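You operate a simulated robot arm through the tools that you are given. There is no shell and no other tool.

The job below is to be done with a simulated robot arm. You get a single attempt, and the scene is never put back.

TASK
Stir the glue in the green pot and set it hard on the warm plate at heat 2.
Fine: put the wooden stick back; dial and pot first, then the switch; switch off once the glue is hard.

Only the result counts: the job must be done as asked and must still hold three seconds after the hand-in. Knocking over, shifting, dropping, spilling or breaking anything else fails it.

THE ROBOT
A 7-joint arm with a two-finger gripper, fixed in place. Base frame: the origin is at the foot of the arm, x ahead of it, y to its left, z up; the work surface is at about z = 800. Readings come in mm, rad, newtons and seconds.
With the tool pointing down near the work surface it reaches from about 340 to 720 mm from the base axis. Its first joint turns from -1.152 to 1.152 rad. Payload 2.45 kg.
The tool frame sits at the grasp point between the pads (the TCP): z along the fingers, y along the line on which they close. The tips reach 26 mm beyond it. Largest opening 96 mm; the body of the gripper starts 69 mm behind the TCP.
Orientation is that of the tool frame in the base frame, as a unit quaternion [x, y, z, w]. With the fingers straight down and closing along the base's y, the tool's x points along the base's -x, its y along +y and its z along -z.

THE INTERFACE
- The arm moves only by the tool move_arm. Its argument "steps" is a list of rows, each a list of 3 entries, a list of its own where there are three numbers: the shift along the tool's x, y, z in units of 400 mm (1.0 is 400 mm), then the turn, a rotation vector about the tool's x, y, z in units of 45 degrees (1.0 is 45 degrees), then the gripper command, from -1 (fully open) to 1 (shut), values between in proportion. In form: [[[dx, dy, dz], [rx, ry, rz], grip], ...]. A call has 1 to 20 rows; each row is the pose to reach, as a shift and turn from the pose commanded when the call began, along the tool's axes at that moment. A call with a number of a shift or a turn outside -1 to 1 is refused whole. Each row takes 0.2 s and may step no farther than 50 mm and 0.15 rad from the row before; otherwise, or with a gripper value out of range, the whole call is refused. A pose out of reach is approached as far as the arm can. The call stops where the force on the tool passes 40 N (or 10 N more than at its start, if that is more) or the arm is blocked; 0.2 s more then pass. Each finger halts on what it meets, pressing with about 43 N; the grip force reading is that of the motor and also rises with nothing between the fingers. The clock runs only during rows and for 0.2 s after the last one: add rows that repeat a pose to give the fingers time. The reply holds the time, the measured pose of the TCP, the force on the tool along the base axes, the opening and the grip force, in the units named above and with some noise, with the torque about the TCP (base axes, N m) and any sound that the robot's microphone picked up.
- Cameras (640 x 400 px; columns grow to the right, rows downward): "scene" is fixed at [155.6, -402.3, 1398.5]; the picture's right is [0.78, -0.62, 0.00], its down [-0.49, -0.61, -0.63] and it looks along [0.39, 0.49, -0.78] (base axes); focal length 317 px, centre (320, 200). "wrist" rides on the gripper at [82, 3, -98] in the tool frame; the picture's right is [-0.04, 1.00, 0.00], its down [-0.73, -0.03, -0.68] and it looks along [-0.68, -0.03, 0.73] (tool axes); focal length 256 px, centre (320, 200). There is no depth. A picture from a camera that has moved, and an enlarged one, comes with that camera's place and axes in the base frame and with its lens.
- grab_frame(camera): a new picture of that camera. No time passes.
- enlarge(camera, box): a new picture of the part [left, top, right, bottom] of that camera's present view, enlarged. No time passes.
- sign_off(): hands the job in; it is judged then, once.

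Nothing tells you positions but the pictures and the camera data. Unless the task says otherwise, let go and move clear before handing in.

The tools are called after ">>>" as name(argument=value, ...) on one line, values as JSON. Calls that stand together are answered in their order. move_arm: Moves the arm, as the interface text tells. Its arguments: {"type":"object","properties":{"steps":{"type":"array"}},"required":["steps"]} The other tools are called the same way: grab_frame (camera) takes a picture; enlarge (camera, box) takes an enlarged picture of a part of a camera's view; sign_off () hands the job in.

At the start:

```text
clock: 0.0
position: [309.1, -135.0, 1139.4]
tool_rot: [0.0, 1.0, 0.0, 0.001]
ft_force: [0.5, -0.5, -0.6]
wrist_torque: [-0.04, 0.02, 0.01]
finger_gap: 95.7
gripper_force: 0.1
```

scene: 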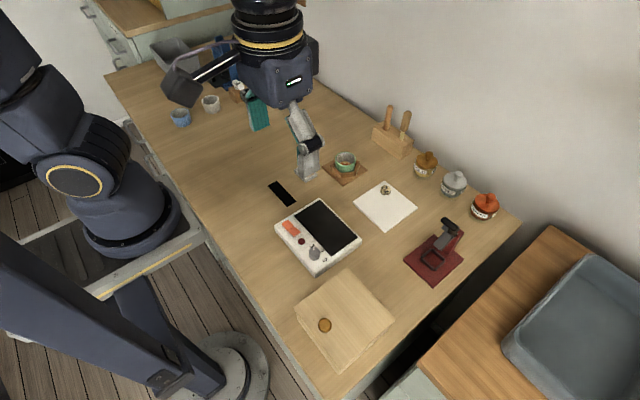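
wrist: 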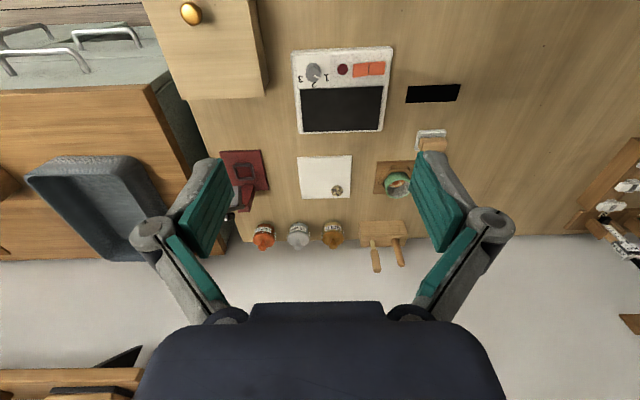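

I see a bench with a hot plate (dial, lamp, switch), a green pot on a wooden coaster, a wooden holder with sticks, and various jars. I'll take enlarged pictures to locate everything before moving.

>>> enlarge(camera="scene", box=[260, 180, 380, 280])

>>> enlarge(camera="scene", box=[280, 90, 440, 210])

>>> enlarge(camera="wrist", box=[280, 30, 480, 150])

>>> enlarge(camera="wrist", box=[320, 120, 480, 280])

>>> enlarge(camera="scene", box=[380, 140, 520, 290])

>>> enlarge(camera="scene", box=[120, 20, 280, 140])

```text
4.00 times, centred on (320, 230) of scene
camera zoom: at [155.6, -402.3, 1398.5], right [0.78, -0.62, 0.0], down [-0.49, -0.61, -0.63], along [0.39, 0.49, -0.78], focal length 1269 px, centre (320, 80)
```

zoom: 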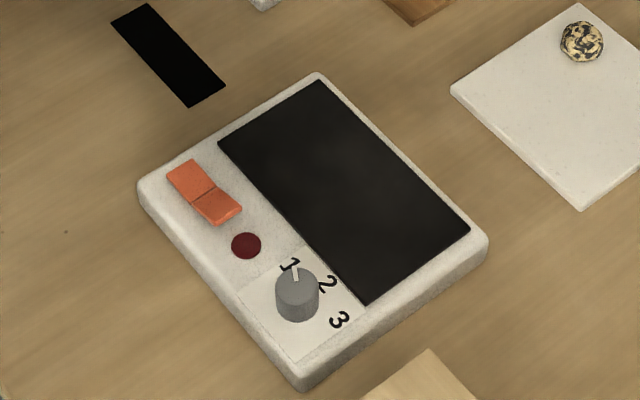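

```text
3.33 times, centred on (360, 150) of scene
camera zoom: at [155.6, -402.3, 1398.5], right [0.78, -0.62, 0.0], down [-0.49, -0.61, -0.63], along [0.39, 0.49, -0.78], focal length 1058 px, centre (187, 367)
```

zoom: 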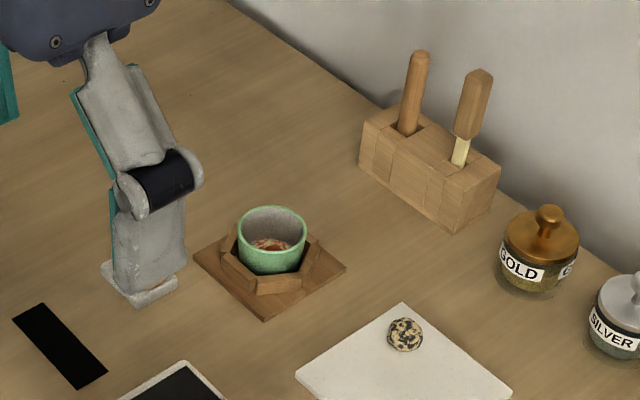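

```text
3.20 times, centred on (380, 90) of wrist
camera zoom: at [225.9, -133.0, 1237.2], right [0.04, 1.0, 0.0], down [0.73, -0.03, 0.68], along [0.68, -0.03, -0.73], focal length 819 px, centre (128, 552)
```

zoom: 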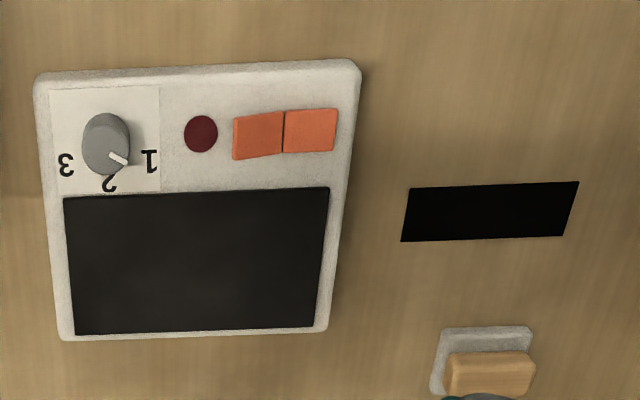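

```text
2.50 times, centred on (400, 200) of wrist
camera zoom: at [225.9, -133.0, 1237.2], right [0.04, 1.0, 0.0], down [0.73, -0.03, 0.68], along [0.68, -0.03, -0.73], focal length 640 px, centre (120, 200)
```

zoom: 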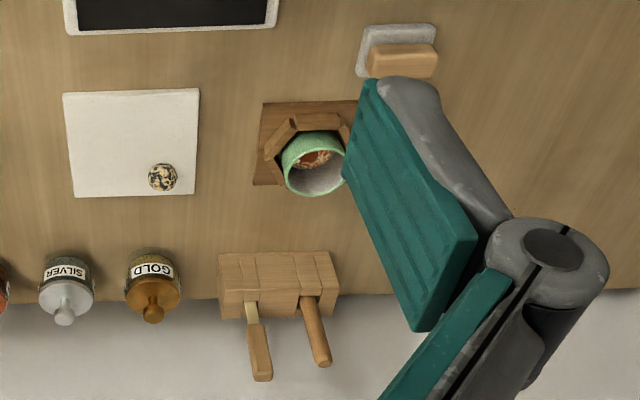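

```text
2.67 times, centred on (450, 215) of scene
camera zoom: at [155.6, -402.3, 1398.5], right [0.78, -0.62, 0.0], down [-0.49, -0.61, -0.63], along [0.39, 0.49, -0.78], focal length 846 px, centre (-27, 160)
```

zoom: 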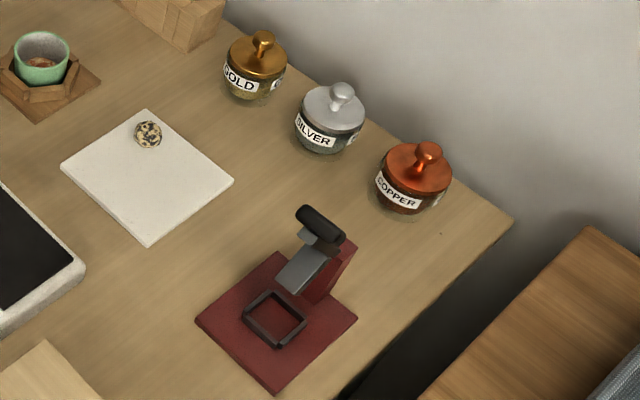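

```text
3.33 times, centred on (200, 80) of scene
camera zoom: at [155.6, -402.3, 1398.5], right [0.78, -0.62, 0.0], down [-0.49, -0.61, -0.63], along [0.39, 0.49, -0.78], focal length 1058 px, centre (720, 600)
```

zoom: 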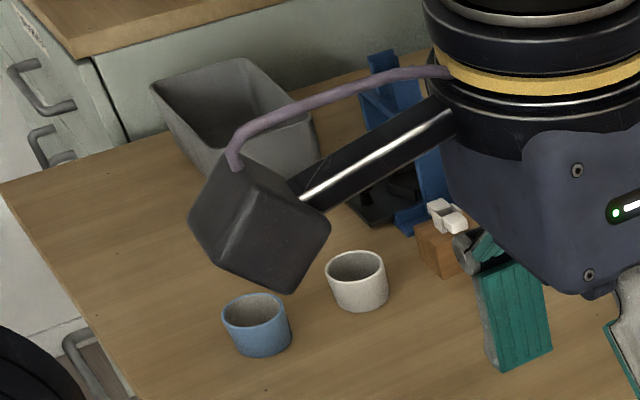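

The plate's dial sits around (341,-148), the green pot around (549,2) in a hexagonal nest, and two sticks stand in a block near x≈712. I'll zoom in closer to tell the sticks apart and read the dial and the switch.

>>> enlarge(camera="scene", box=[364, 100, 420, 160])

>>> enlarge(camera="scene", box=[315, 140, 375, 190])

>>> enlarge(camera="scene", box=[275, 210, 335, 270])

>>> enlarge(camera="wrist", box=[285, 40, 395, 110])

>>> enlarge(camera="wrist", box=[350, 210, 420, 280])

>>> enlarge(camera="wrist", box=[365, 150, 425, 210])

```text
6.67 times, centred on (392, 130) of scene
camera zoom: at [155.6, -402.3, 1398.5], right [0.78, -0.62, 0.0], down [-0.49, -0.61, -0.63], along [0.39, 0.49, -0.78], focal length 2116 px, centre (-160, 667)
```

zoom: 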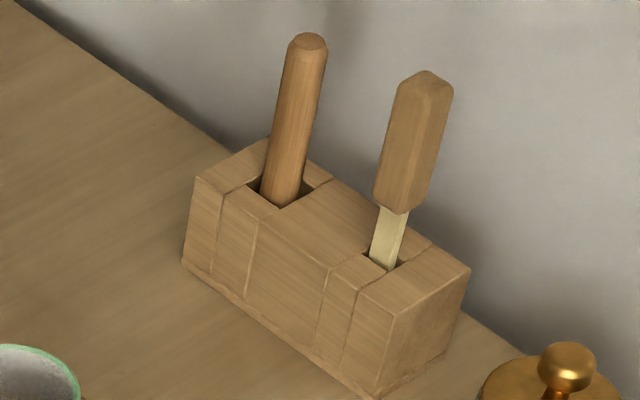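

```text
8.00 times, centred on (345, 165) of scene
camera zoom: at [155.6, -402.3, 1398.5], right [0.78, -0.62, 0.0], down [-0.49, -0.61, -0.63], along [0.39, 0.49, -0.78], focal length 2539 px, centre (120, 480)
```

zoom: 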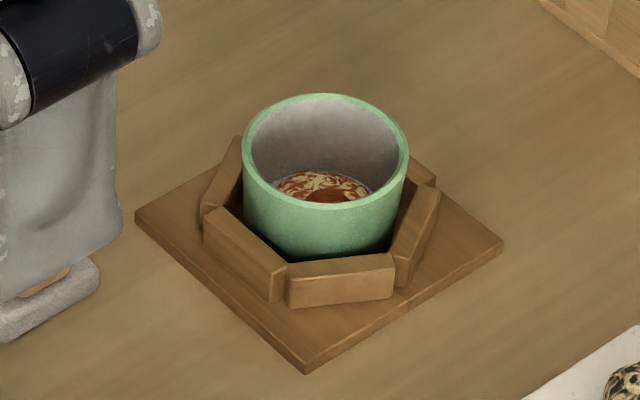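

```text
6.67 times, centred on (305, 240) of scene
camera zoom: at [155.6, -402.3, 1398.5], right [0.78, -0.62, 0.0], down [-0.49, -0.61, -0.63], along [0.39, 0.49, -0.78], focal length 2116 px, centre (420, -67)
```

zoom: 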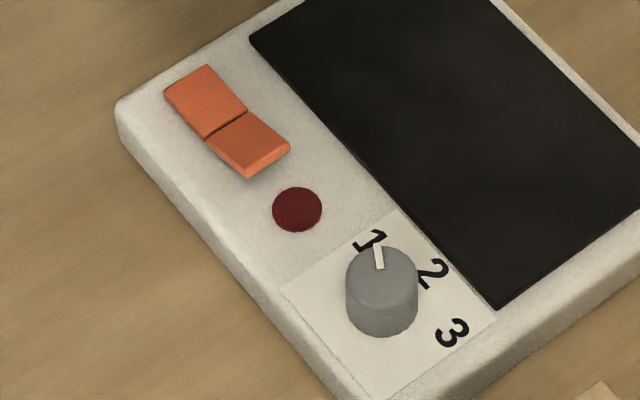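

```text
5.71 times, centred on (340, 75) of wrist
camera zoom: at [225.9, -133.0, 1237.2], right [0.04, 1.0, 0.0], down [0.73, -0.03, 0.68], along [0.68, -0.03, -0.73], focal length 1463 px, centre (206, 914)
```

zoom: 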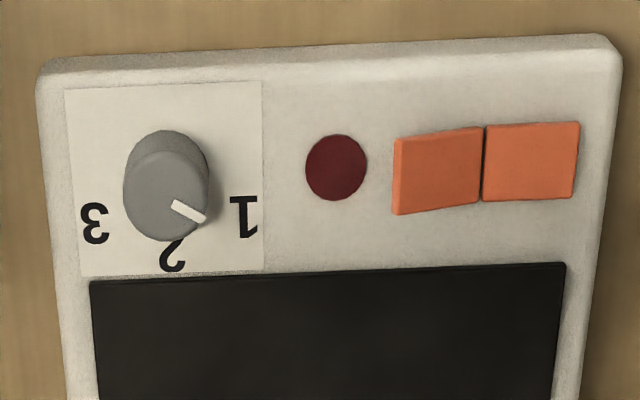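

```text
5.71 times, centred on (385, 245) of wrist
camera zoom: at [225.9, -133.0, 1237.2], right [0.04, 1.0, 0.0], down [0.73, -0.03, 0.68], along [0.68, -0.03, -0.73], focal length 1463 px, centre (-51, -57)
```

zoom: 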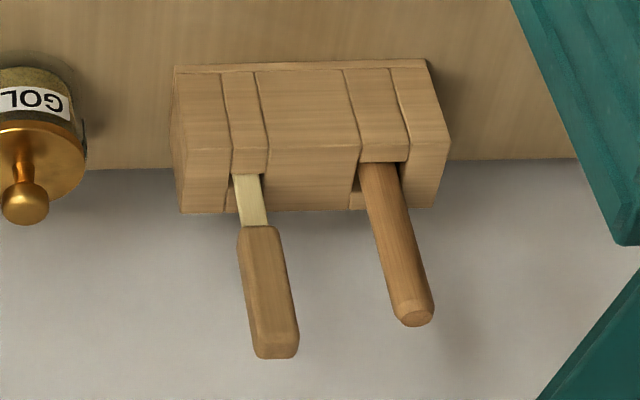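

```text
6.67 times, centred on (395, 180) of wrist
camera zoom: at [225.9, -133.0, 1237.2], right [0.04, 1.0, 0.0], down [0.73, -0.03, 0.68], along [0.68, -0.03, -0.73], focal length 1707 px, centre (-180, 333)
```

zoom: 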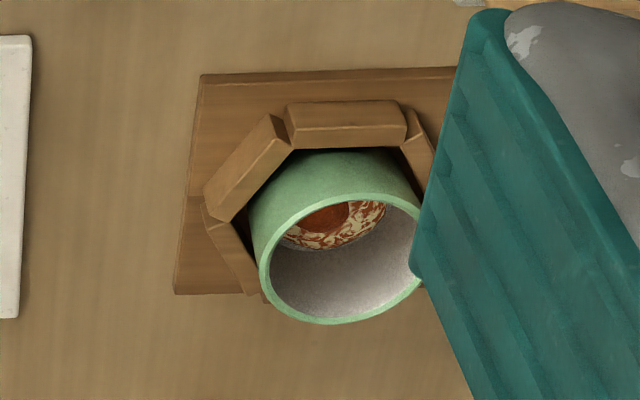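

The round dowel is the wooden stick; the other tool has a pale flat blade. The pointer is at 1 and the lamp-side half of the rocker is raised, so it's off. I'll move the hand closer to the rack for a better look, partly closing the gripper.

>>> move_arm(steps=[[[-0.09, 0.048, 0.02], [0, 0, 0], -0.8], [[-0.18, 0.096, 0.04], [0, 0, 0], -0.5], [[-0.27, 0.144, 0.06], [0, 0, 0], -0.2], [[-0.36, 0.192, 0.08], [0, 0, 0], 0.1], [[-0.45, 0.24, 0.1], [0, 0, 0], 0.1], [[-0.54, 0.288, 0.12], [0, 0, 0], 0.1], [[-0.63, 0.336, 0.14], [0, 0, 0], 0.1], [[-0.7275, 0.3825, 0.16], [0, 0, 0], 0.1], [[-0.7275, 0.3825, 0.16], [0, 0, 0], 0.1]])

>>> grab_frame(camera="wrist")

>>> grab_frame(camera="scene")

```text
clock: 2.0
position: [598.1, 18.8, 1076.0]
tool_rot: [-0.001, 1.0, 0.0, 0.001]
ft_force: [-0.2, 0.5, -0.4]
wrist_torque: [0.02, 0.01, -0.01]
finger_gap: 43.2
gripper_force: 0.1
```

```text
taken
camera wrist: at [517.0, 20.7, 1174.0], right [0.04, 1.0, 0.0], down [0.73, -0.03, 0.68], along [0.68, -0.03, -0.73], focal length 256 px, centre (320, 200)
```

wrist: 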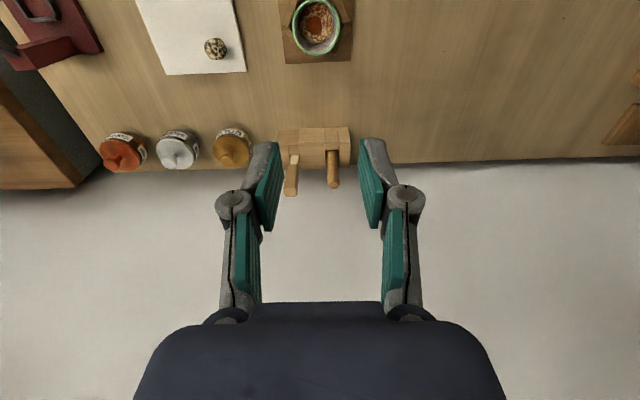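

```text
taken
```

scene: 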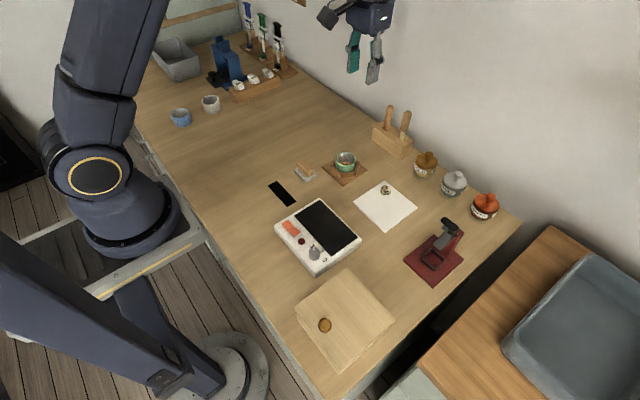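

The arm is now over the rack area; the pot is visible nearly from above. I'll zoom in for triangulation of the sticks, pot and coaster.

>>> enlarge(camera="wrist", box=[270, 110, 370, 210])

>>> enlarge(camera="wrist", box=[275, 0, 365, 70])

>>> enlarge(camera="scene", box=[280, 90, 440, 210])

```text
4.00 times, centred on (320, 160) of wrist
camera zoom: at [517.0, 20.7, 1174.0], right [0.04, 1.0, 0.0], down [0.73, -0.03, 0.68], along [0.68, -0.03, -0.73], focal length 1024 px, centre (320, 360)
```

zoom: 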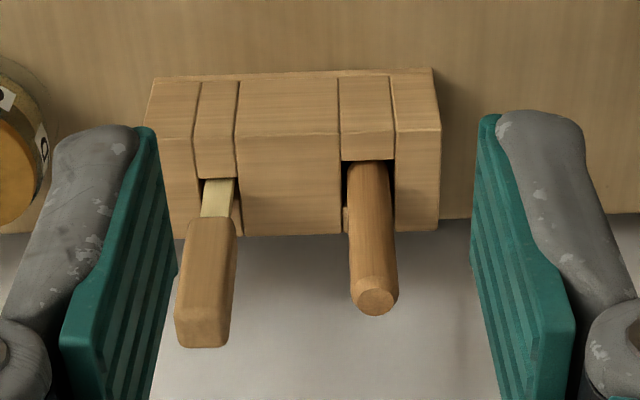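

```text
5.71 times, centred on (320, 35) of wrist
camera zoom: at [517.0, 20.7, 1174.0], right [0.04, 1.0, 0.0], down [0.73, -0.03, 0.68], along [0.68, -0.03, -0.73], focal length 1463 px, centre (320, 1143)
```

zoom: 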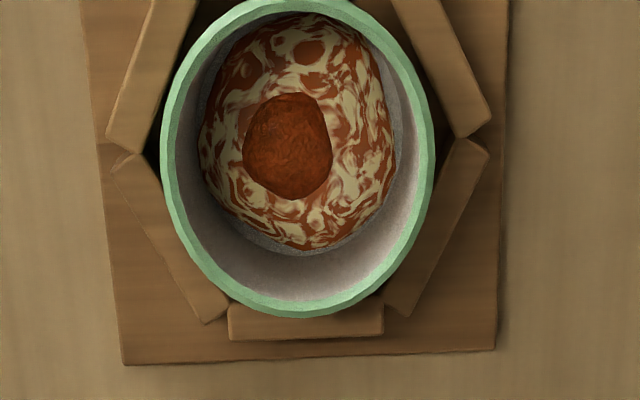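

```text
3.33 times, centred on (360, 150) of scene
camera zoom: at [155.7, -402.3, 1398.5], right [0.78, -0.62, 0.0], down [-0.49, -0.61, -0.63], along [0.39, 0.49, -0.78], focal length 1058 px, centre (187, 367)
```

zoom: 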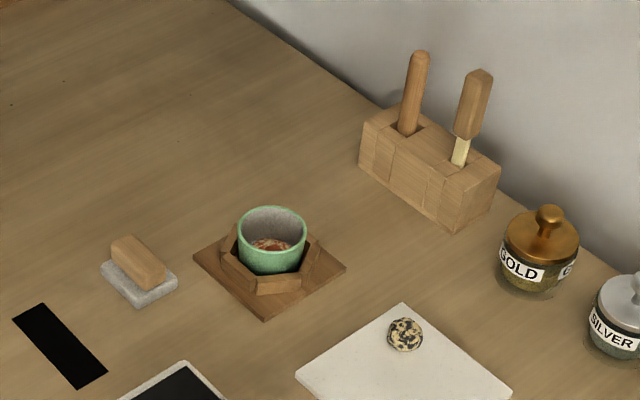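

The dowel is about 15 mm thick, standing at about (729, 29) with its top near z 918. The blade handle is at y≈-26 and the wall at x≈783. I'll go to a pre-grasp with a 30° forward tilt so the wrist stays off the wall, then look again.

>>> move_arm(steps=[[[-0.0445, 0.0051, 0.054], [0, -0.1333, 0], 0.33], [[-0.089, 0.0102, 0.108], [0, -0.2667, 0], 0.33], [[-0.1335, 0.0153, 0.162], [0, -0.4, 0], 0.33], [[-0.178, 0.0204, 0.216], [0, -0.5333, 0], 0.33], [[-0.2225, 0.0255, 0.27], [0, -0.6667, 0], 0.33], [[-0.2225, 0.0255, 0.27], [0, -0.6667, 0], 0.33]])

>>> grab_frame(camera="wrist")

>>> enlarge(camera="scene", box=[320, 40, 480, 160])

```text
clock: 3.4
position: [687.7, 28.4, 966.8]
tool_rot: [0.0, 0.966, 0.0, 0.259]
ft_force: [0.0, -0.8, 0.1]
wrist_torque: [0.02, 0.02, -0.01]
finger_gap: 31.9
gripper_force: 0.1
```

```text
taken
camera wrist: at [567.6, 30.3, 1011.3], right [0.03, 1.0, 0.02], down [0.29, -0.03, 0.96], along [0.95, -0.03, -0.3], focal length 256 px, centre (320, 200)
```

wrist: 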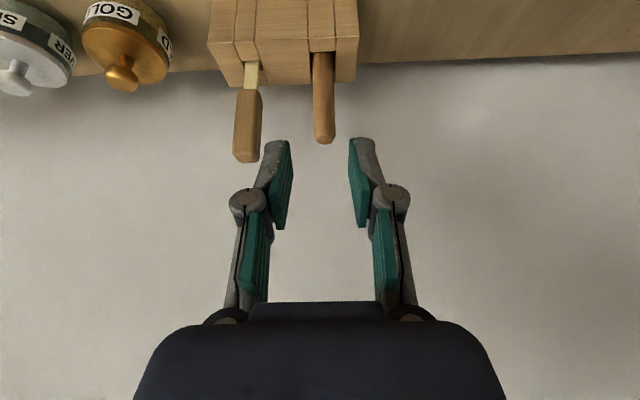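

```text
3.33 times, centred on (400, 100) of scene
camera zoom: at [155.6, -402.3, 1398.5], right [0.78, -0.62, 0.0], down [-0.49, -0.61, -0.63], along [0.39, 0.49, -0.78], focal length 1058 px, centre (53, 533)
```

zoom: 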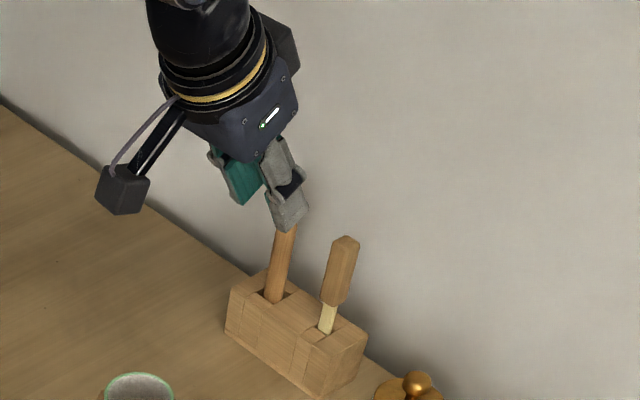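

The fingers straddle the dowel's line. I'll zoom once to refine the dowel's position before going in.

>>> enlarge(camera="wrist", box=[200, 0, 400, 180])

>>> enlarge(camera="wrist", box=[290, 40, 360, 150])

```text
2.22 times, centred on (300, 90) of wrist
camera zoom: at [567.6, 30.3, 1011.3], right [0.03, 1.0, 0.02], down [0.29, -0.03, 0.96], along [0.95, -0.03, -0.3], focal length 569 px, centre (364, 444)
```

zoom: 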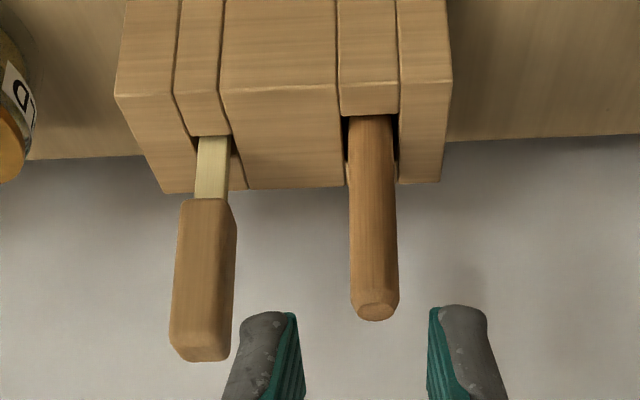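

```text
3.64 times, centred on (325, 95) of wrist
camera zoom: at [567.6, 30.3, 1011.3], right [0.03, 1.0, 0.02], down [0.29, -0.03, 0.96], along [0.95, -0.03, -0.3], focal length 931 px, centre (302, 582)
```

zoom: 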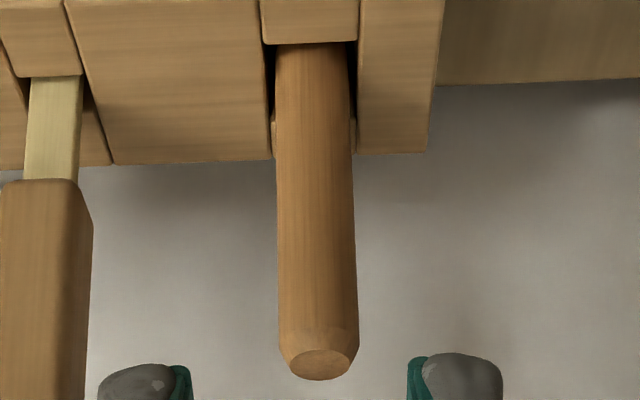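

Dowel refined to (726, 30), top ~918. I'll slide in along the tool axis and close on it near z 898.

>>> move_arm(steps=[[[0.001, 0.003, 0.05], [0, 0, 0], 0.33], [[0.002, 0.003, 0.1], [0, 0, 0], 0.33], [[0.003, 0.003, 0.15], [0, 0, 0], 0.33], [[0.003, 0.003, 0.197], [0, 0, 0], 0.33], [[0.003, 0.003, 0.197], [0, 0, 0], 0.33]])

>>> grab_frame(camera="wrist")

>>> enlarge(camera="scene", box=[340, 60, 460, 160])

```text
clock: 4.6
position: [725.5, 29.6, 897.8]
tool_rot: [0.0, 0.966, 0.001, 0.258]
ft_force: [0.7, -0.1, -1.4]
wrist_torque: [-0.04, 0.0, -0.02]
finger_gap: 32.0
gripper_force: 0.0
```

```text
taken
camera wrist: at [606.1, 31.7, 942.0], right [0.03, 1.0, 0.02], down [0.3, -0.03, 0.95], along [0.95, -0.03, -0.3], focal length 256 px, centre (320, 200)
```

wrist: 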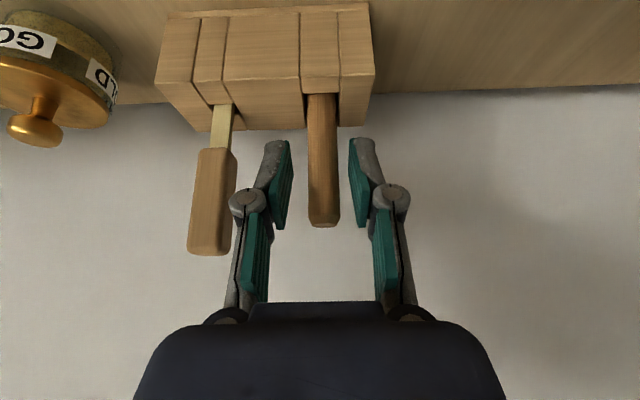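

```text
4.00 times, centred on (400, 110) of scene
camera zoom: at [155.6, -402.3, 1398.5], right [0.78, -0.62, 0.0], down [-0.49, -0.61, -0.63], along [0.39, 0.49, -0.78], focal length 1269 px, centre (0, 560)
```

zoom: 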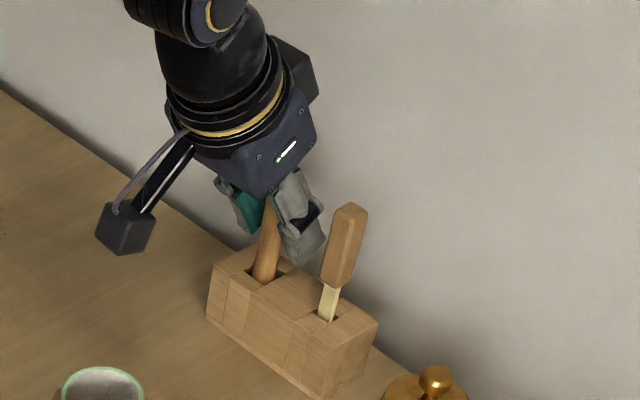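

The dowel stands centred between the pads. Now I'll close on it.

>>> move_arm(steps=[[[0, 0, 0], [0, 0, 0], 0.6], [[0, 0, 0], [0, 0, 0], 0.9], [[0, 0, 0], [0, 0, 0], 1.0], [[0, 0, 0], [0, 0, 0], 1.0], [[0, 0, 0], [0, 0, 0], 1.0]])

>>> enlarge(camera="wrist", box=[220, 60, 420, 240])

```text
clock: 5.8
position: [726.5, 30.1, 898.8]
tool_rot: [0.0, 0.966, 0.0, 0.259]
ft_force: [-0.2, -0.1, 0.6]
wrist_torque: [0.0, 0.0, 0.01]
finger_gap: 14.0
gripper_force: 40.3
```

```text
2.22 times, centred on (320, 150) of wrist
camera zoom: at [605.9, 31.8, 942.2], right [0.03, 1.0, 0.02], down [0.3, -0.03, 0.95], along [0.95, -0.03, -0.3], focal length 569 px, centre (320, 311)
```

zoom: 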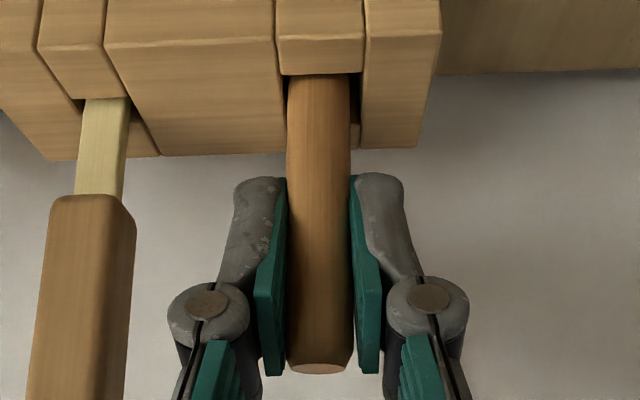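

The dowel is held (14 mm). Now I'll lift it straight up out of the block.

>>> move_arm(steps=[[[-0.00625, 0, -0.0108], [0, 0, 0], 1.0], [[-0.01875, 0, -0.0325], [0, 0, 0], 1.0], [[-0.0375, 0, -0.065], [0, 0, 0], 1.0], [[-0.0625, 0, -0.108], [0, 0, 0], 1.0], [[-0.0938, 0, -0.1624], [0, 0, 0], 1.0], [[-0.125, 0, -0.2165], [0, 0, 0], 1.0], [[-0.125, 0, -0.2165], [0, 0, 0], 1.0]])

>>> grab_frame(camera="wrist")

>>> enlarge(camera="scene", box=[340, 50, 460, 170])

```text
clock: 7.4
position: [726.6, 29.0, 998.5]
tool_rot: [0.0, 0.966, 0.001, 0.26]
ft_force: [0.1, 0.2, 0.1]
wrist_torque: [-0.03, 0.0, 0.04]
finger_gap: 14.0
gripper_force: 40.9
```

```text
taken
camera wrist: at [605.8, 32.0, 1043.2], right [0.03, 1.0, 0.02], down [0.3, -0.03, 0.95], along [0.95, -0.03, -0.3], focal length 256 px, centre (320, 200)
```

wrist: 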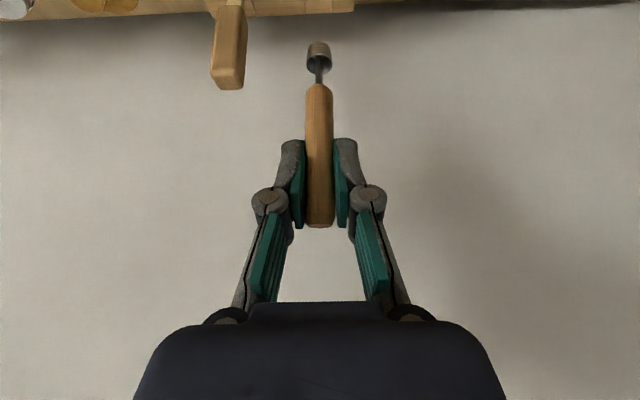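

```text
3.33 times, centred on (400, 110) of scene
camera zoom: at [155.6, -402.3, 1398.5], right [0.78, -0.62, 0.0], down [-0.49, -0.61, -0.63], along [0.39, 0.49, -0.78], focal length 1058 px, centre (53, 500)
```

zoom: 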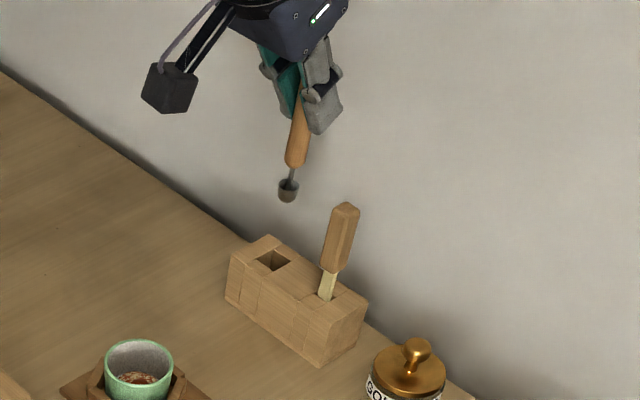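

That dowel turns out to be the handle of a metal scoop, not the stirring stick; the flat pale-bladed one must be the wooden stick. I'll put the scoop back exactly along the path it came from, slowly.

>>> move_arm(steps=[[[0.03, 0, 0.052], [0, 0, 0], 1.0], [[0.055, 0, 0.0953], [0, 0, 0], 1.0], [[0.075, 0, 0.13], [0, 0, 0], 1.0], [[0.0875, 0, 0.1516], [0, 0, 0], 1.0], [[0.1, 0, 0.1732], [0, 0, 0], 1.0], [[0.1125, 0, 0.1949], [0, 0, 0], 1.0], [[0.12, 0, 0.2078], [0, 0, 0], 1.0], [[0.12375, 0, 0.2143], [0, 0, 0], 1.0], [[0.12375, 0, 0.2143], [0, 0, 0], 1.0]])

>>> enlarge(camera="wrist", box=[220, 60, 420, 240])

>>> enlarge(camera="scene", box=[340, 60, 460, 160])

```text
clock: 9.4
position: [727.2, 28.9, 898.7]
tool_rot: [0.0, 0.966, 0.0, 0.259]
ft_force: [-0.1, 0.8, -1.1]
wrist_torque: [-0.05, -0.01, -0.02]
finger_gap: 13.9
gripper_force: 40.2
```

```text
2.22 times, centred on (320, 150) of wrist
camera zoom: at [606.2, 31.4, 943.1], right [0.03, 1.0, 0.02], down [0.3, -0.03, 0.95], along [0.95, -0.03, -0.3], focal length 569 px, centre (320, 311)
```

zoom: 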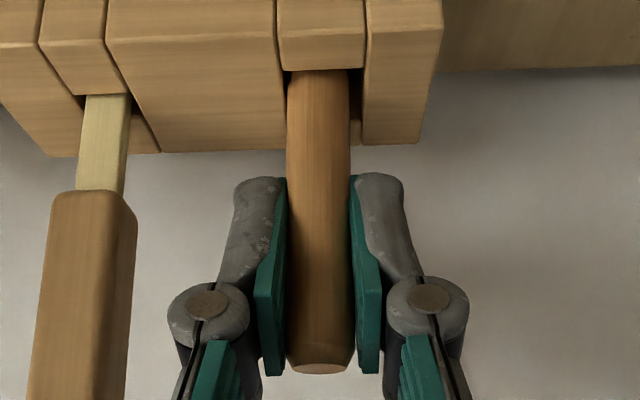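

```text
4.00 times, centred on (400, 110) of scene
camera zoom: at [155.6, -402.3, 1398.5], right [0.78, -0.62, 0.0], down [-0.49, -0.61, -0.63], along [0.39, 0.49, -0.78], focal length 1269 px, centre (0, 560)
```

zoom: 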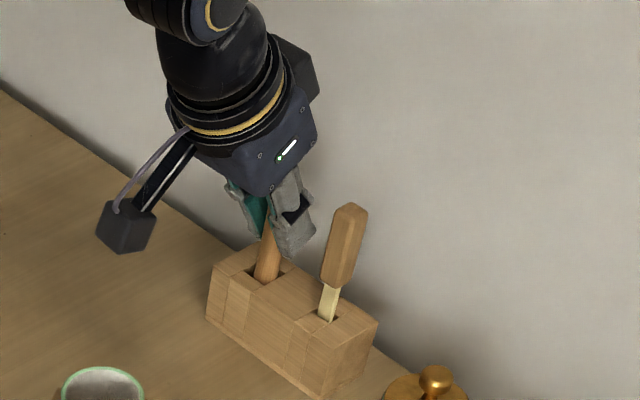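

The scoop is back in its slot, about 1 mm above seat. I'll lower the last millimetre, open, then back out along the tool axis.

>>> move_arm(steps=[[[0.00125, 0, 0.0022], [0, 0, 0], 1.0], [[0.00125, 0, 0.0022], [0, 0, 0], 1.0], [[0.00125, 0, 0.0022], [0, 0, 0], 0.5], [[0.00125, 0, 0.0022], [0, 0, 0], 0.33], [[0.00125, 0, 0.0022], [0, 0, 0], 0.33], [[0.00125, 0, 0.0022], [0, 0, 0], 0.33]])

>>> enlarge(camera="wrist", box=[220, 60, 420, 240])

```text
clock: 10.8
position: [726.2, 28.9, 896.8]
tool_rot: [0.0, 0.966, 0.0, 0.258]
ft_force: [-0.6, -0.1, -0.5]
wrist_torque: [-0.01, -0.01, -0.01]
finger_gap: 32.0
gripper_force: 0.0
```

```text
2.22 times, centred on (320, 150) of wrist
camera zoom: at [606.0, 31.4, 942.1], right [0.03, 1.0, 0.02], down [0.3, -0.03, 0.95], along [0.95, -0.03, -0.3], focal length 569 px, centre (320, 311)
```

zoom: 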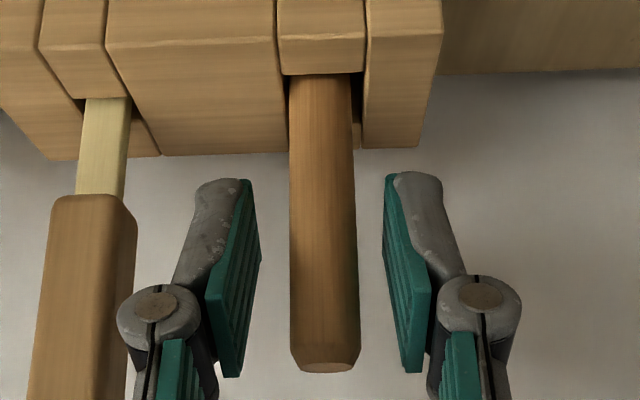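

The scoop is back and standing as before. I'll back away, and look over the rest of the bench for any other candidate for the "wooden stick".

>>> move_arm(steps=[[[0, 0, -0.05], [0, 0, 0], 0.33], [[0, 0, -0.11], [0, 0, 0], 0.33], [[0, 0, -0.2], [0, 0, 0], 0.33], [[0, 0, -0.25], [0, 0, 0], 0.33], [[0, 0, -0.25], [0, 0, 0], 0.33]])

>>> grab_frame(camera="scene")

>>> enlarge(camera="scene", box=[140, 0, 310, 130])

>>> enlarge(camera="scene", box=[364, 100, 420, 160])

>>> enlarge(camera="wrist", box=[200, 0, 400, 180])

```text
clock: 12.0
position: [674.2, 27.3, 984.7]
tool_rot: [0.001, 0.966, 0.0, 0.259]
ft_force: [-0.2, -0.7, 0.4]
wrist_torque: [0.01, 0.01, 0.0]
finger_gap: 32.5
gripper_force: 0.0
```

```text
taken
```

scene: 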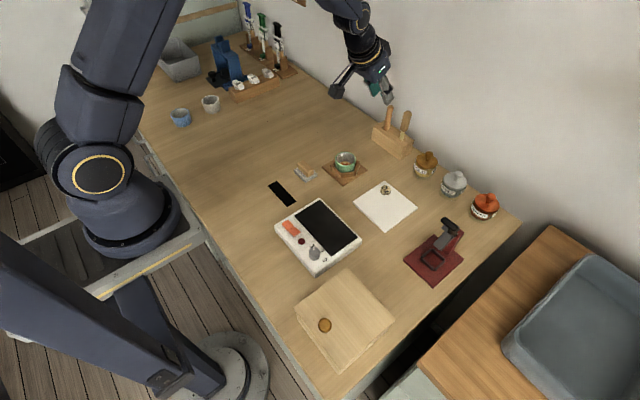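

```text
3.08 times, centred on (225, 65) of scene
camera zoom: at [155.6, -402.3, 1398.5], right [0.78, -0.62, 0.0], down [-0.49, -0.61, -0.63], along [0.39, 0.49, -0.78], focal length 976 px, centre (612, 615)
```

zoom: 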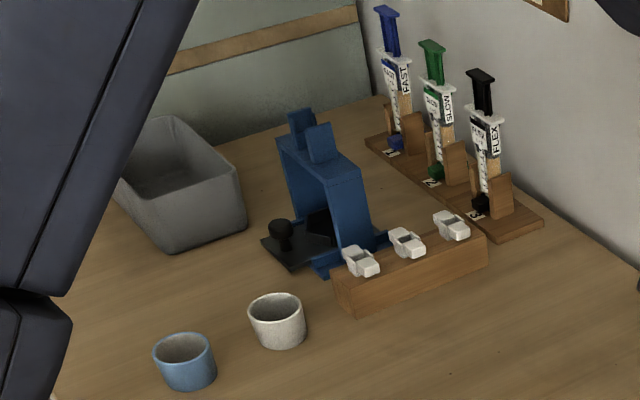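

```text
6.67 times, centred on (392, 130) of scene
camera zoom: at [155.6, -402.3, 1398.5], right [0.78, -0.62, 0.0], down [-0.49, -0.61, -0.63], along [0.39, 0.49, -0.78], focal length 2116 px, centre (-160, 667)
```

zoom: 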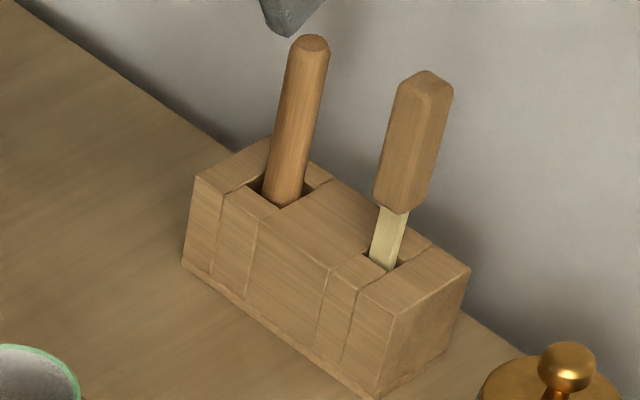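

```text
2.22 times, centred on (300, 90) of wrist
camera zoom: at [555.3, 30.6, 1028.8], right [0.03, 1.0, 0.02], down [0.3, -0.03, 0.95], along [0.95, -0.03, -0.3], focal length 569 px, centre (364, 444)
```

zoom: 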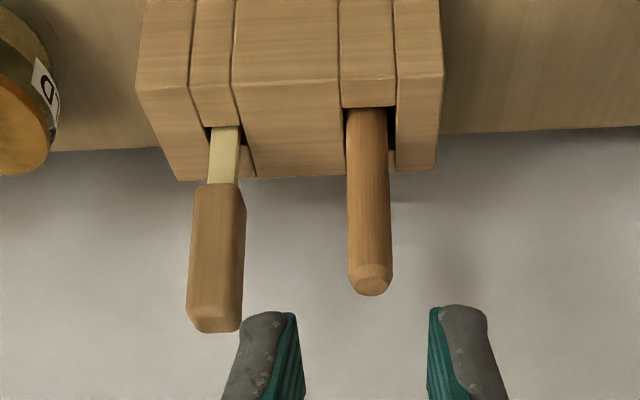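

No other stick-like tool is near, so the pale-bladed paddle at (729, -26) is the wooden stick. I'll move sideways to line up with it at a safe height.

>>> move_arm(steps=[[[-0.0055, -0.0444, 0.007], [0, 0, 0], 0.33], [[-0.011, -0.0888, 0.014], [0, 0, 0], 0.33], [[-0.0166, -0.1333, 0.02], [0, 0, 0], 0.33], [[-0.0166, -0.1333, 0.02], [0, 0, 0], 0.33]])

>>> grab_frame(camera="wrist")

>>> enlarge(camera="wrist", box=[260, 20, 400, 170])

```text
clock: 13.0
position: [686.0, -24.9, 981.1]
tool_rot: [0.0, 0.966, -0.001, 0.258]
ft_force: [0.4, 0.0, -0.2]
wrist_torque: [-0.02, -0.02, 0.02]
finger_gap: 32.2
gripper_force: 0.1
```

```text
taken
camera wrist: at [565.6, -22.6, 1025.3], right [0.03, 1.0, 0.02], down [0.3, -0.03, 0.95], along [0.95, -0.03, -0.3], focal length 256 px, centre (320, 200)
```

wrist: 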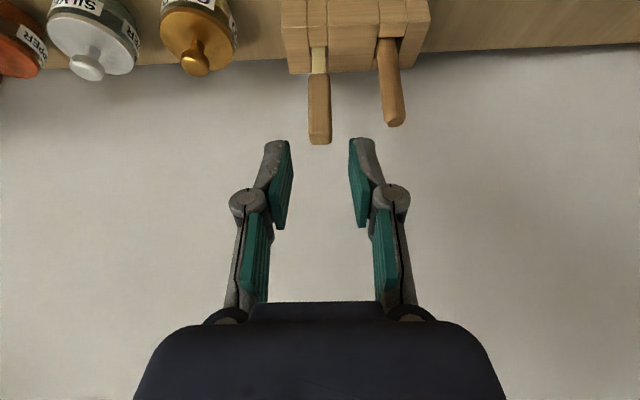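

```text
2.67 times, centred on (330, 95) of wrist
camera zoom: at [565.6, -22.6, 1025.3], right [0.03, 1.0, 0.02], down [0.3, -0.03, 0.95], along [0.95, -0.03, -0.3], focal length 683 px, centre (293, 480)
```

zoom: 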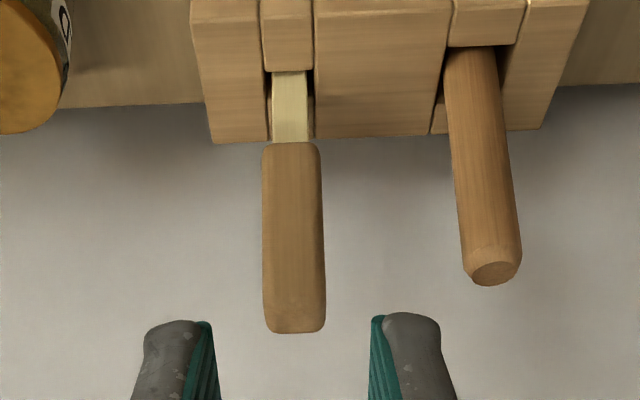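

The paddle's handle is centred near (729, -26, 903). I'll slide in along the tool axis and check.

>>> move_arm(steps=[[[0.001, -0.0025, 0.055], [0, 0, 0], 0.33], [[0.002, -0.0025, 0.11], [0, 0, 0], 0.33], [[0.003, -0.0025, 0.165], [0, 0, 0], 0.33], [[0.003, -0.0025, 0.2207], [0, 0, 0], 0.33], [[0.003, -0.0025, 0.2207], [0, 0, 0], 0.33]])

>>> enlarge(camera="wrist", box=[220, 60, 420, 260])

>>> enlarge(camera="scene", box=[340, 60, 460, 160])

```text
clock: 14.2
position: [729.9, -25.6, 903.5]
tool_rot: [0.0, 0.966, 0.0, 0.258]
ft_force: [0.3, 0.3, 0.5]
wrist_torque: [-0.02, 0.01, 0.01]
finger_gap: 32.2
gripper_force: 0.1
```

```text
2.00 times, centred on (320, 160) of wrist
camera zoom: at [609.8, -22.4, 947.7], right [0.03, 1.0, 0.02], down [0.3, -0.03, 0.95], along [0.95, -0.03, -0.3], focal length 512 px, centre (320, 280)
```

zoom: 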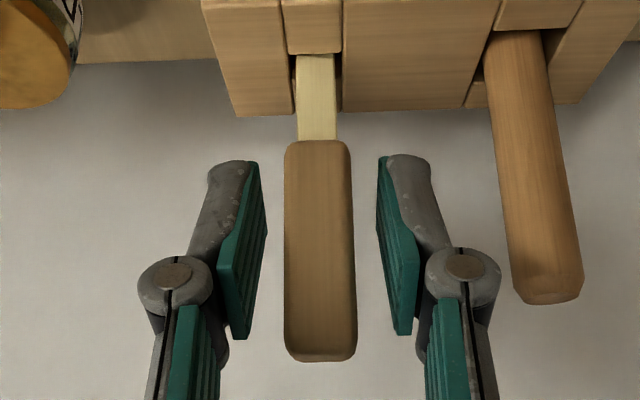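

```text
4.00 times, centred on (400, 110) of scene
camera zoom: at [155.6, -402.3, 1398.5], right [0.78, -0.62, 0.0], down [-0.49, -0.61, -0.63], along [0.39, 0.49, -0.78], focal length 1269 px, centre (0, 560)
```

zoom: 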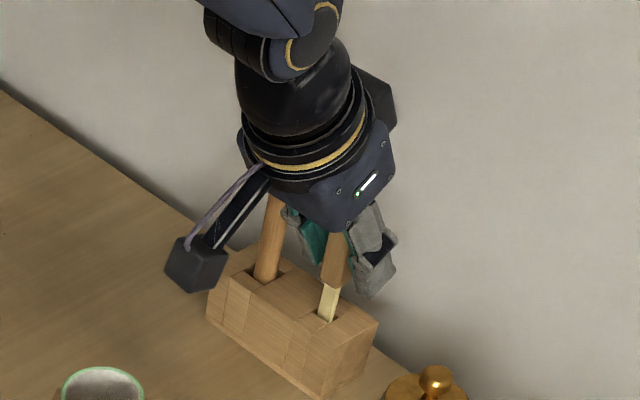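

The handle is centred between the pads with clearance to the scoop. Closing now, then a straight lift.

>>> move_arm(steps=[[[0, 0, 0], [0, 0, 0], 0.6], [[0, 0, 0], [0, 0, 0], 0.9], [[0, 0, 0], [0, 0, 0], 1.0], [[0, 0, 0], [0, 0, 0], 1.0], [[0, 0, 0], [0, 0, 0], 1.0]])

>>> enlarge(camera="wrist", box=[220, 60, 420, 260])

```text
clock: 15.4
position: [730.0, -25.2, 903.7]
tool_rot: [0.0, 0.966, 0.0, 0.258]
ft_force: [0.2, 0.0, 0.8]
wrist_torque: [-0.02, -0.02, 0.0]
finger_gap: 15.5
gripper_force: 41.4
```

```text
2.00 times, centred on (320, 160) of wrist
camera zoom: at [609.6, -22.4, 947.8], right [0.03, 1.0, 0.02], down [0.3, -0.03, 0.95], along [0.95, -0.03, -0.3], focal length 512 px, centre (320, 280)
```

zoom: 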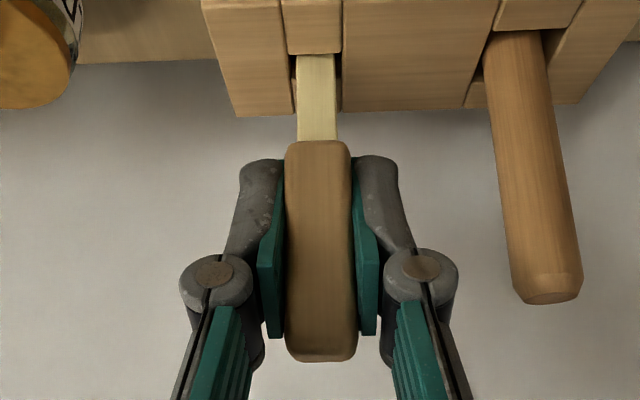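

The stick is held at 15.5 mm. Lifting straight up 110 mm.

>>> move_arm(steps=[[[-0.00625, 0, -0.0108], [0, 0, 0], 1.0], [[-0.01875, 0, -0.0325], [0, 0, 0], 1.0], [[-0.0375, 0, -0.065], [0, 0, 0], 1.0], [[-0.0625, 0, -0.10825], [0, 0, 0], 1.0], [[-0.1, 0, -0.1732], [0, 0, 0], 1.0], [[-0.1375, 0, -0.23815], [0, 0, 0], 1.0], [[-0.1375, 0, -0.23815], [0, 0, 0], 1.0]])

>>> grab_frame(camera="wrist")

>>> enlarge(camera="scene", box=[340, 50, 460, 170])

```text
clock: 17.0
position: [729.2, -25.4, 1014.8]
tool_rot: [0.0, 0.966, 0.0, 0.259]
ft_force: [0.3, 0.9, 0.4]
wrist_torque: [0.01, 0.0, 0.01]
finger_gap: 15.2
gripper_force: 41.2
```

```text
taken
camera wrist: at [609.1, -22.8, 1059.0], right [0.03, 1.0, 0.02], down [0.3, -0.03, 0.95], along [0.95, -0.03, -0.3], focal length 256 px, centre (320, 200)
```

wrist: 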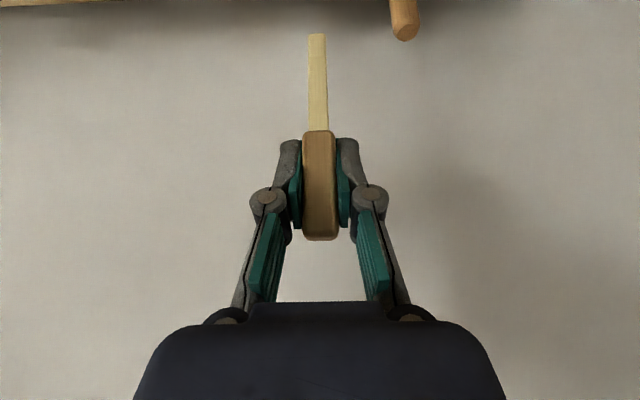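

```text
3.33 times, centred on (400, 110) of scene
camera zoom: at [155.6, -402.3, 1398.5], right [0.78, -0.62, 0.0], down [-0.49, -0.61, -0.63], along [0.39, 0.49, -0.78], focal length 1058 px, centre (53, 500)
```

zoom: 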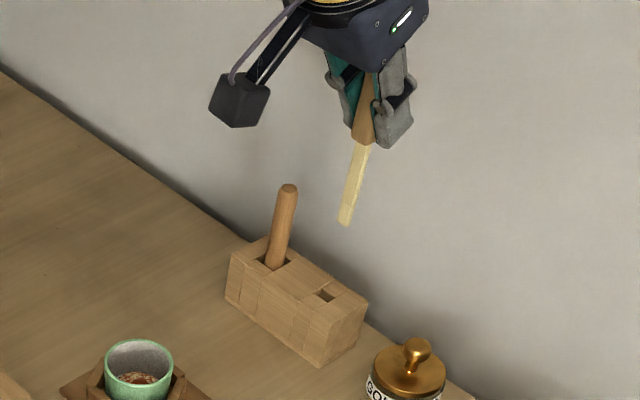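

It is a wooden paddle; its tip is about 100 mm below the TCP. Next I'll carry it, kept upright, to above the green pot at about (569, 12).

>>> move_arm(steps=[[[0.073, 0.019, -0.0335], [0, 0, 0], 1.0], [[0.146, 0.038, -0.067], [0, 0, 0], 1.0], [[0.219, 0.057, -0.1005], [0, 0, 0], 1.0], [[0.292, 0.076, -0.134], [0, 0, 0], 1.0], [[0.365, 0.095, -0.1675], [0, 0, 0], 1.0], [[0.365, 0.095, -0.1675], [0, 0, 0], 1.0]])

>>> grab_frame(camera="wrist")

>>> enlarge(camera="scene", box=[300, 90, 400, 190])

```text
clock: 18.4
position: [569.3, 12.6, 998.9]
tool_rot: [0.001, 0.966, -0.001, 0.259]
ft_force: [0.6, -0.5, -0.3]
wrist_torque: [-0.01, 0.0, 0.01]
finger_gap: 15.2
gripper_force: 41.6
```

```text
taken
camera wrist: at [448.2, 15.9, 1043.1], right [0.03, 1.0, 0.02], down [0.3, -0.03, 0.95], along [0.95, -0.03, -0.3], focal length 256 px, centre (320, 200)
```

wrist: 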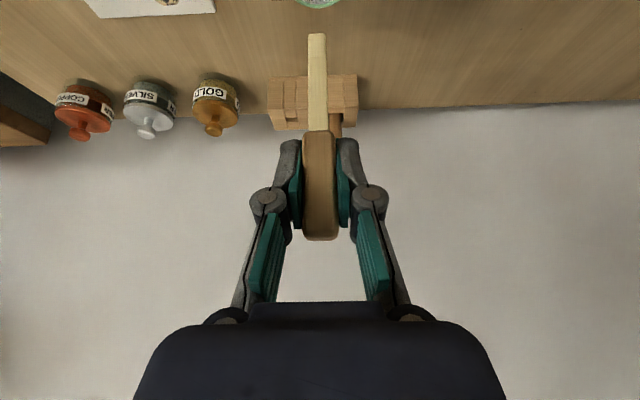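

```text
4.00 times, centred on (350, 140) of scene
camera zoom: at [155.6, -402.3, 1398.5], right [0.78, -0.62, 0.0], down [-0.49, -0.61, -0.63], along [0.39, 0.49, -0.78], focal length 1269 px, centre (200, 440)
```

zoom: 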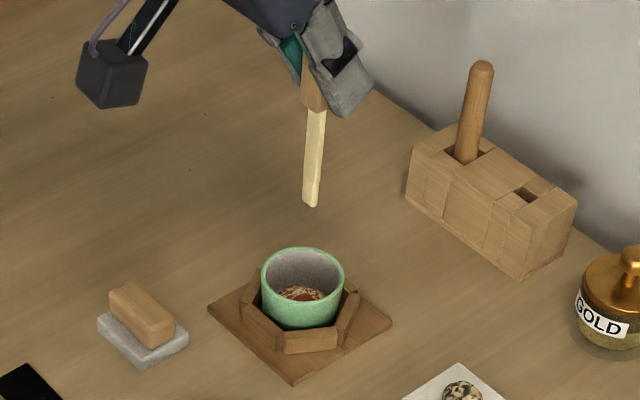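

The stick tip is directly above the pot's centre. I'll lower it into the pot to just above the glue and check.

>>> move_arm(steps=[[[0.025, 0, 0.0433], [0, 0, 0], 1.0], [[0.05, 0, 0.0866], [0, 0, 0], 1.0], [[0.07, 0, 0.1212], [0, 0, 0], 1.0], [[0.085, 0, 0.1472], [0, 0, 0], 1.0], [[0.09375, 0, 0.1624], [0, 0, 0], 1.0], [[0.09375, 0, 0.1624], [0, 0, 0], 1.0]])

>>> grab_frame(camera="wrist")

>>> enlarge(camera="scene", box=[315, 130, 375, 190])

```text
clock: 19.8
position: [569.4, 12.7, 922.1]
tool_rot: [-0.001, 0.966, 0.0, 0.259]
ft_force: [0.0, -0.5, -1.5]
wrist_torque: [-0.03, -0.02, -0.01]
finger_gap: 15.2
gripper_force: 41.7
```

```text
taken
camera wrist: at [449.6, 14.9, 968.1], right [0.03, 1.0, 0.02], down [0.3, -0.03, 0.95], along [0.95, -0.03, -0.3], focal length 256 px, centre (320, 200)
```

wrist: 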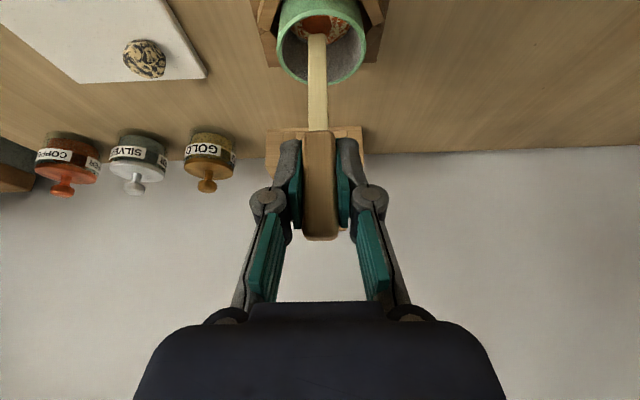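

```text
6.67 times, centred on (345, 160) of scene
camera zoom: at [155.6, -402.3, 1398.5], right [0.78, -0.62, 0.0], down [-0.49, -0.61, -0.63], along [0.39, 0.49, -0.78], focal length 2116 px, centre (153, 467)
```

zoom: 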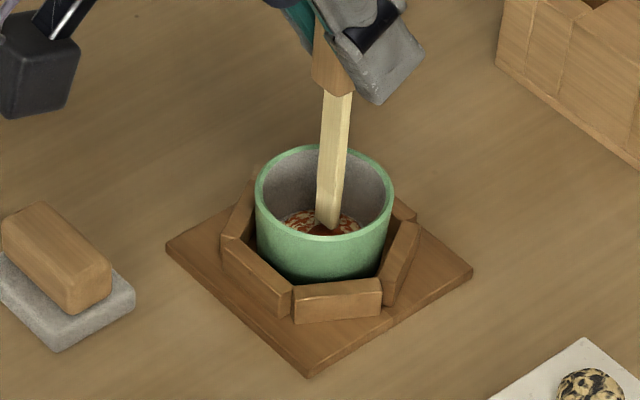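

The tip is inside the rim, just above the glue. I'll zoom on the wrist view to judge centring and depth.

>>> enlarge(camera="wrist", box=[260, 0, 380, 100])

>>> enlarge(camera="scene", box=[335, 145, 360, 170])

```text
4.00 times, centred on (320, 50) of wrist
camera zoom: at [449.6, 14.9, 968.1], right [0.03, 1.0, 0.02], down [0.3, -0.03, 0.95], along [0.95, -0.03, -0.3], focal length 1024 px, centre (320, 800)
```

zoom: 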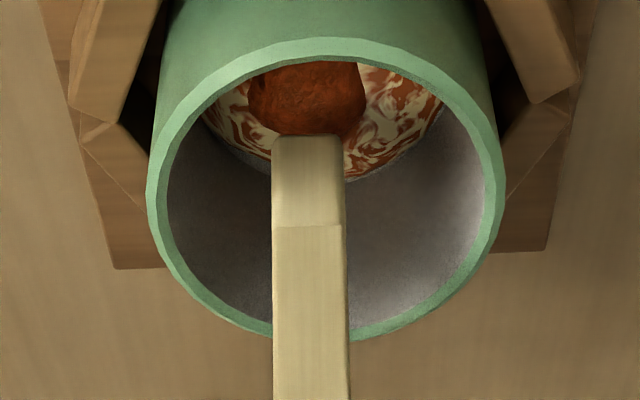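

```text
16.00 times, centred on (348, 158) of scene
camera zoom: at [155.6, -402.3, 1398.5], right [0.78, -0.62, 0.0], down [-0.49, -0.61, -0.63], along [0.39, 0.49, -0.78], focal length 5077 px, centre (-120, 880)
```

zoom: 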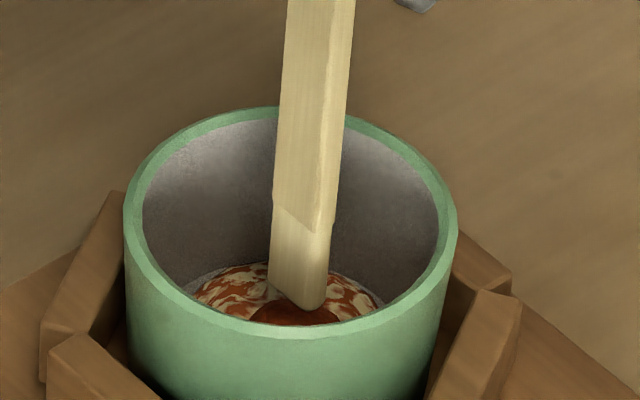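

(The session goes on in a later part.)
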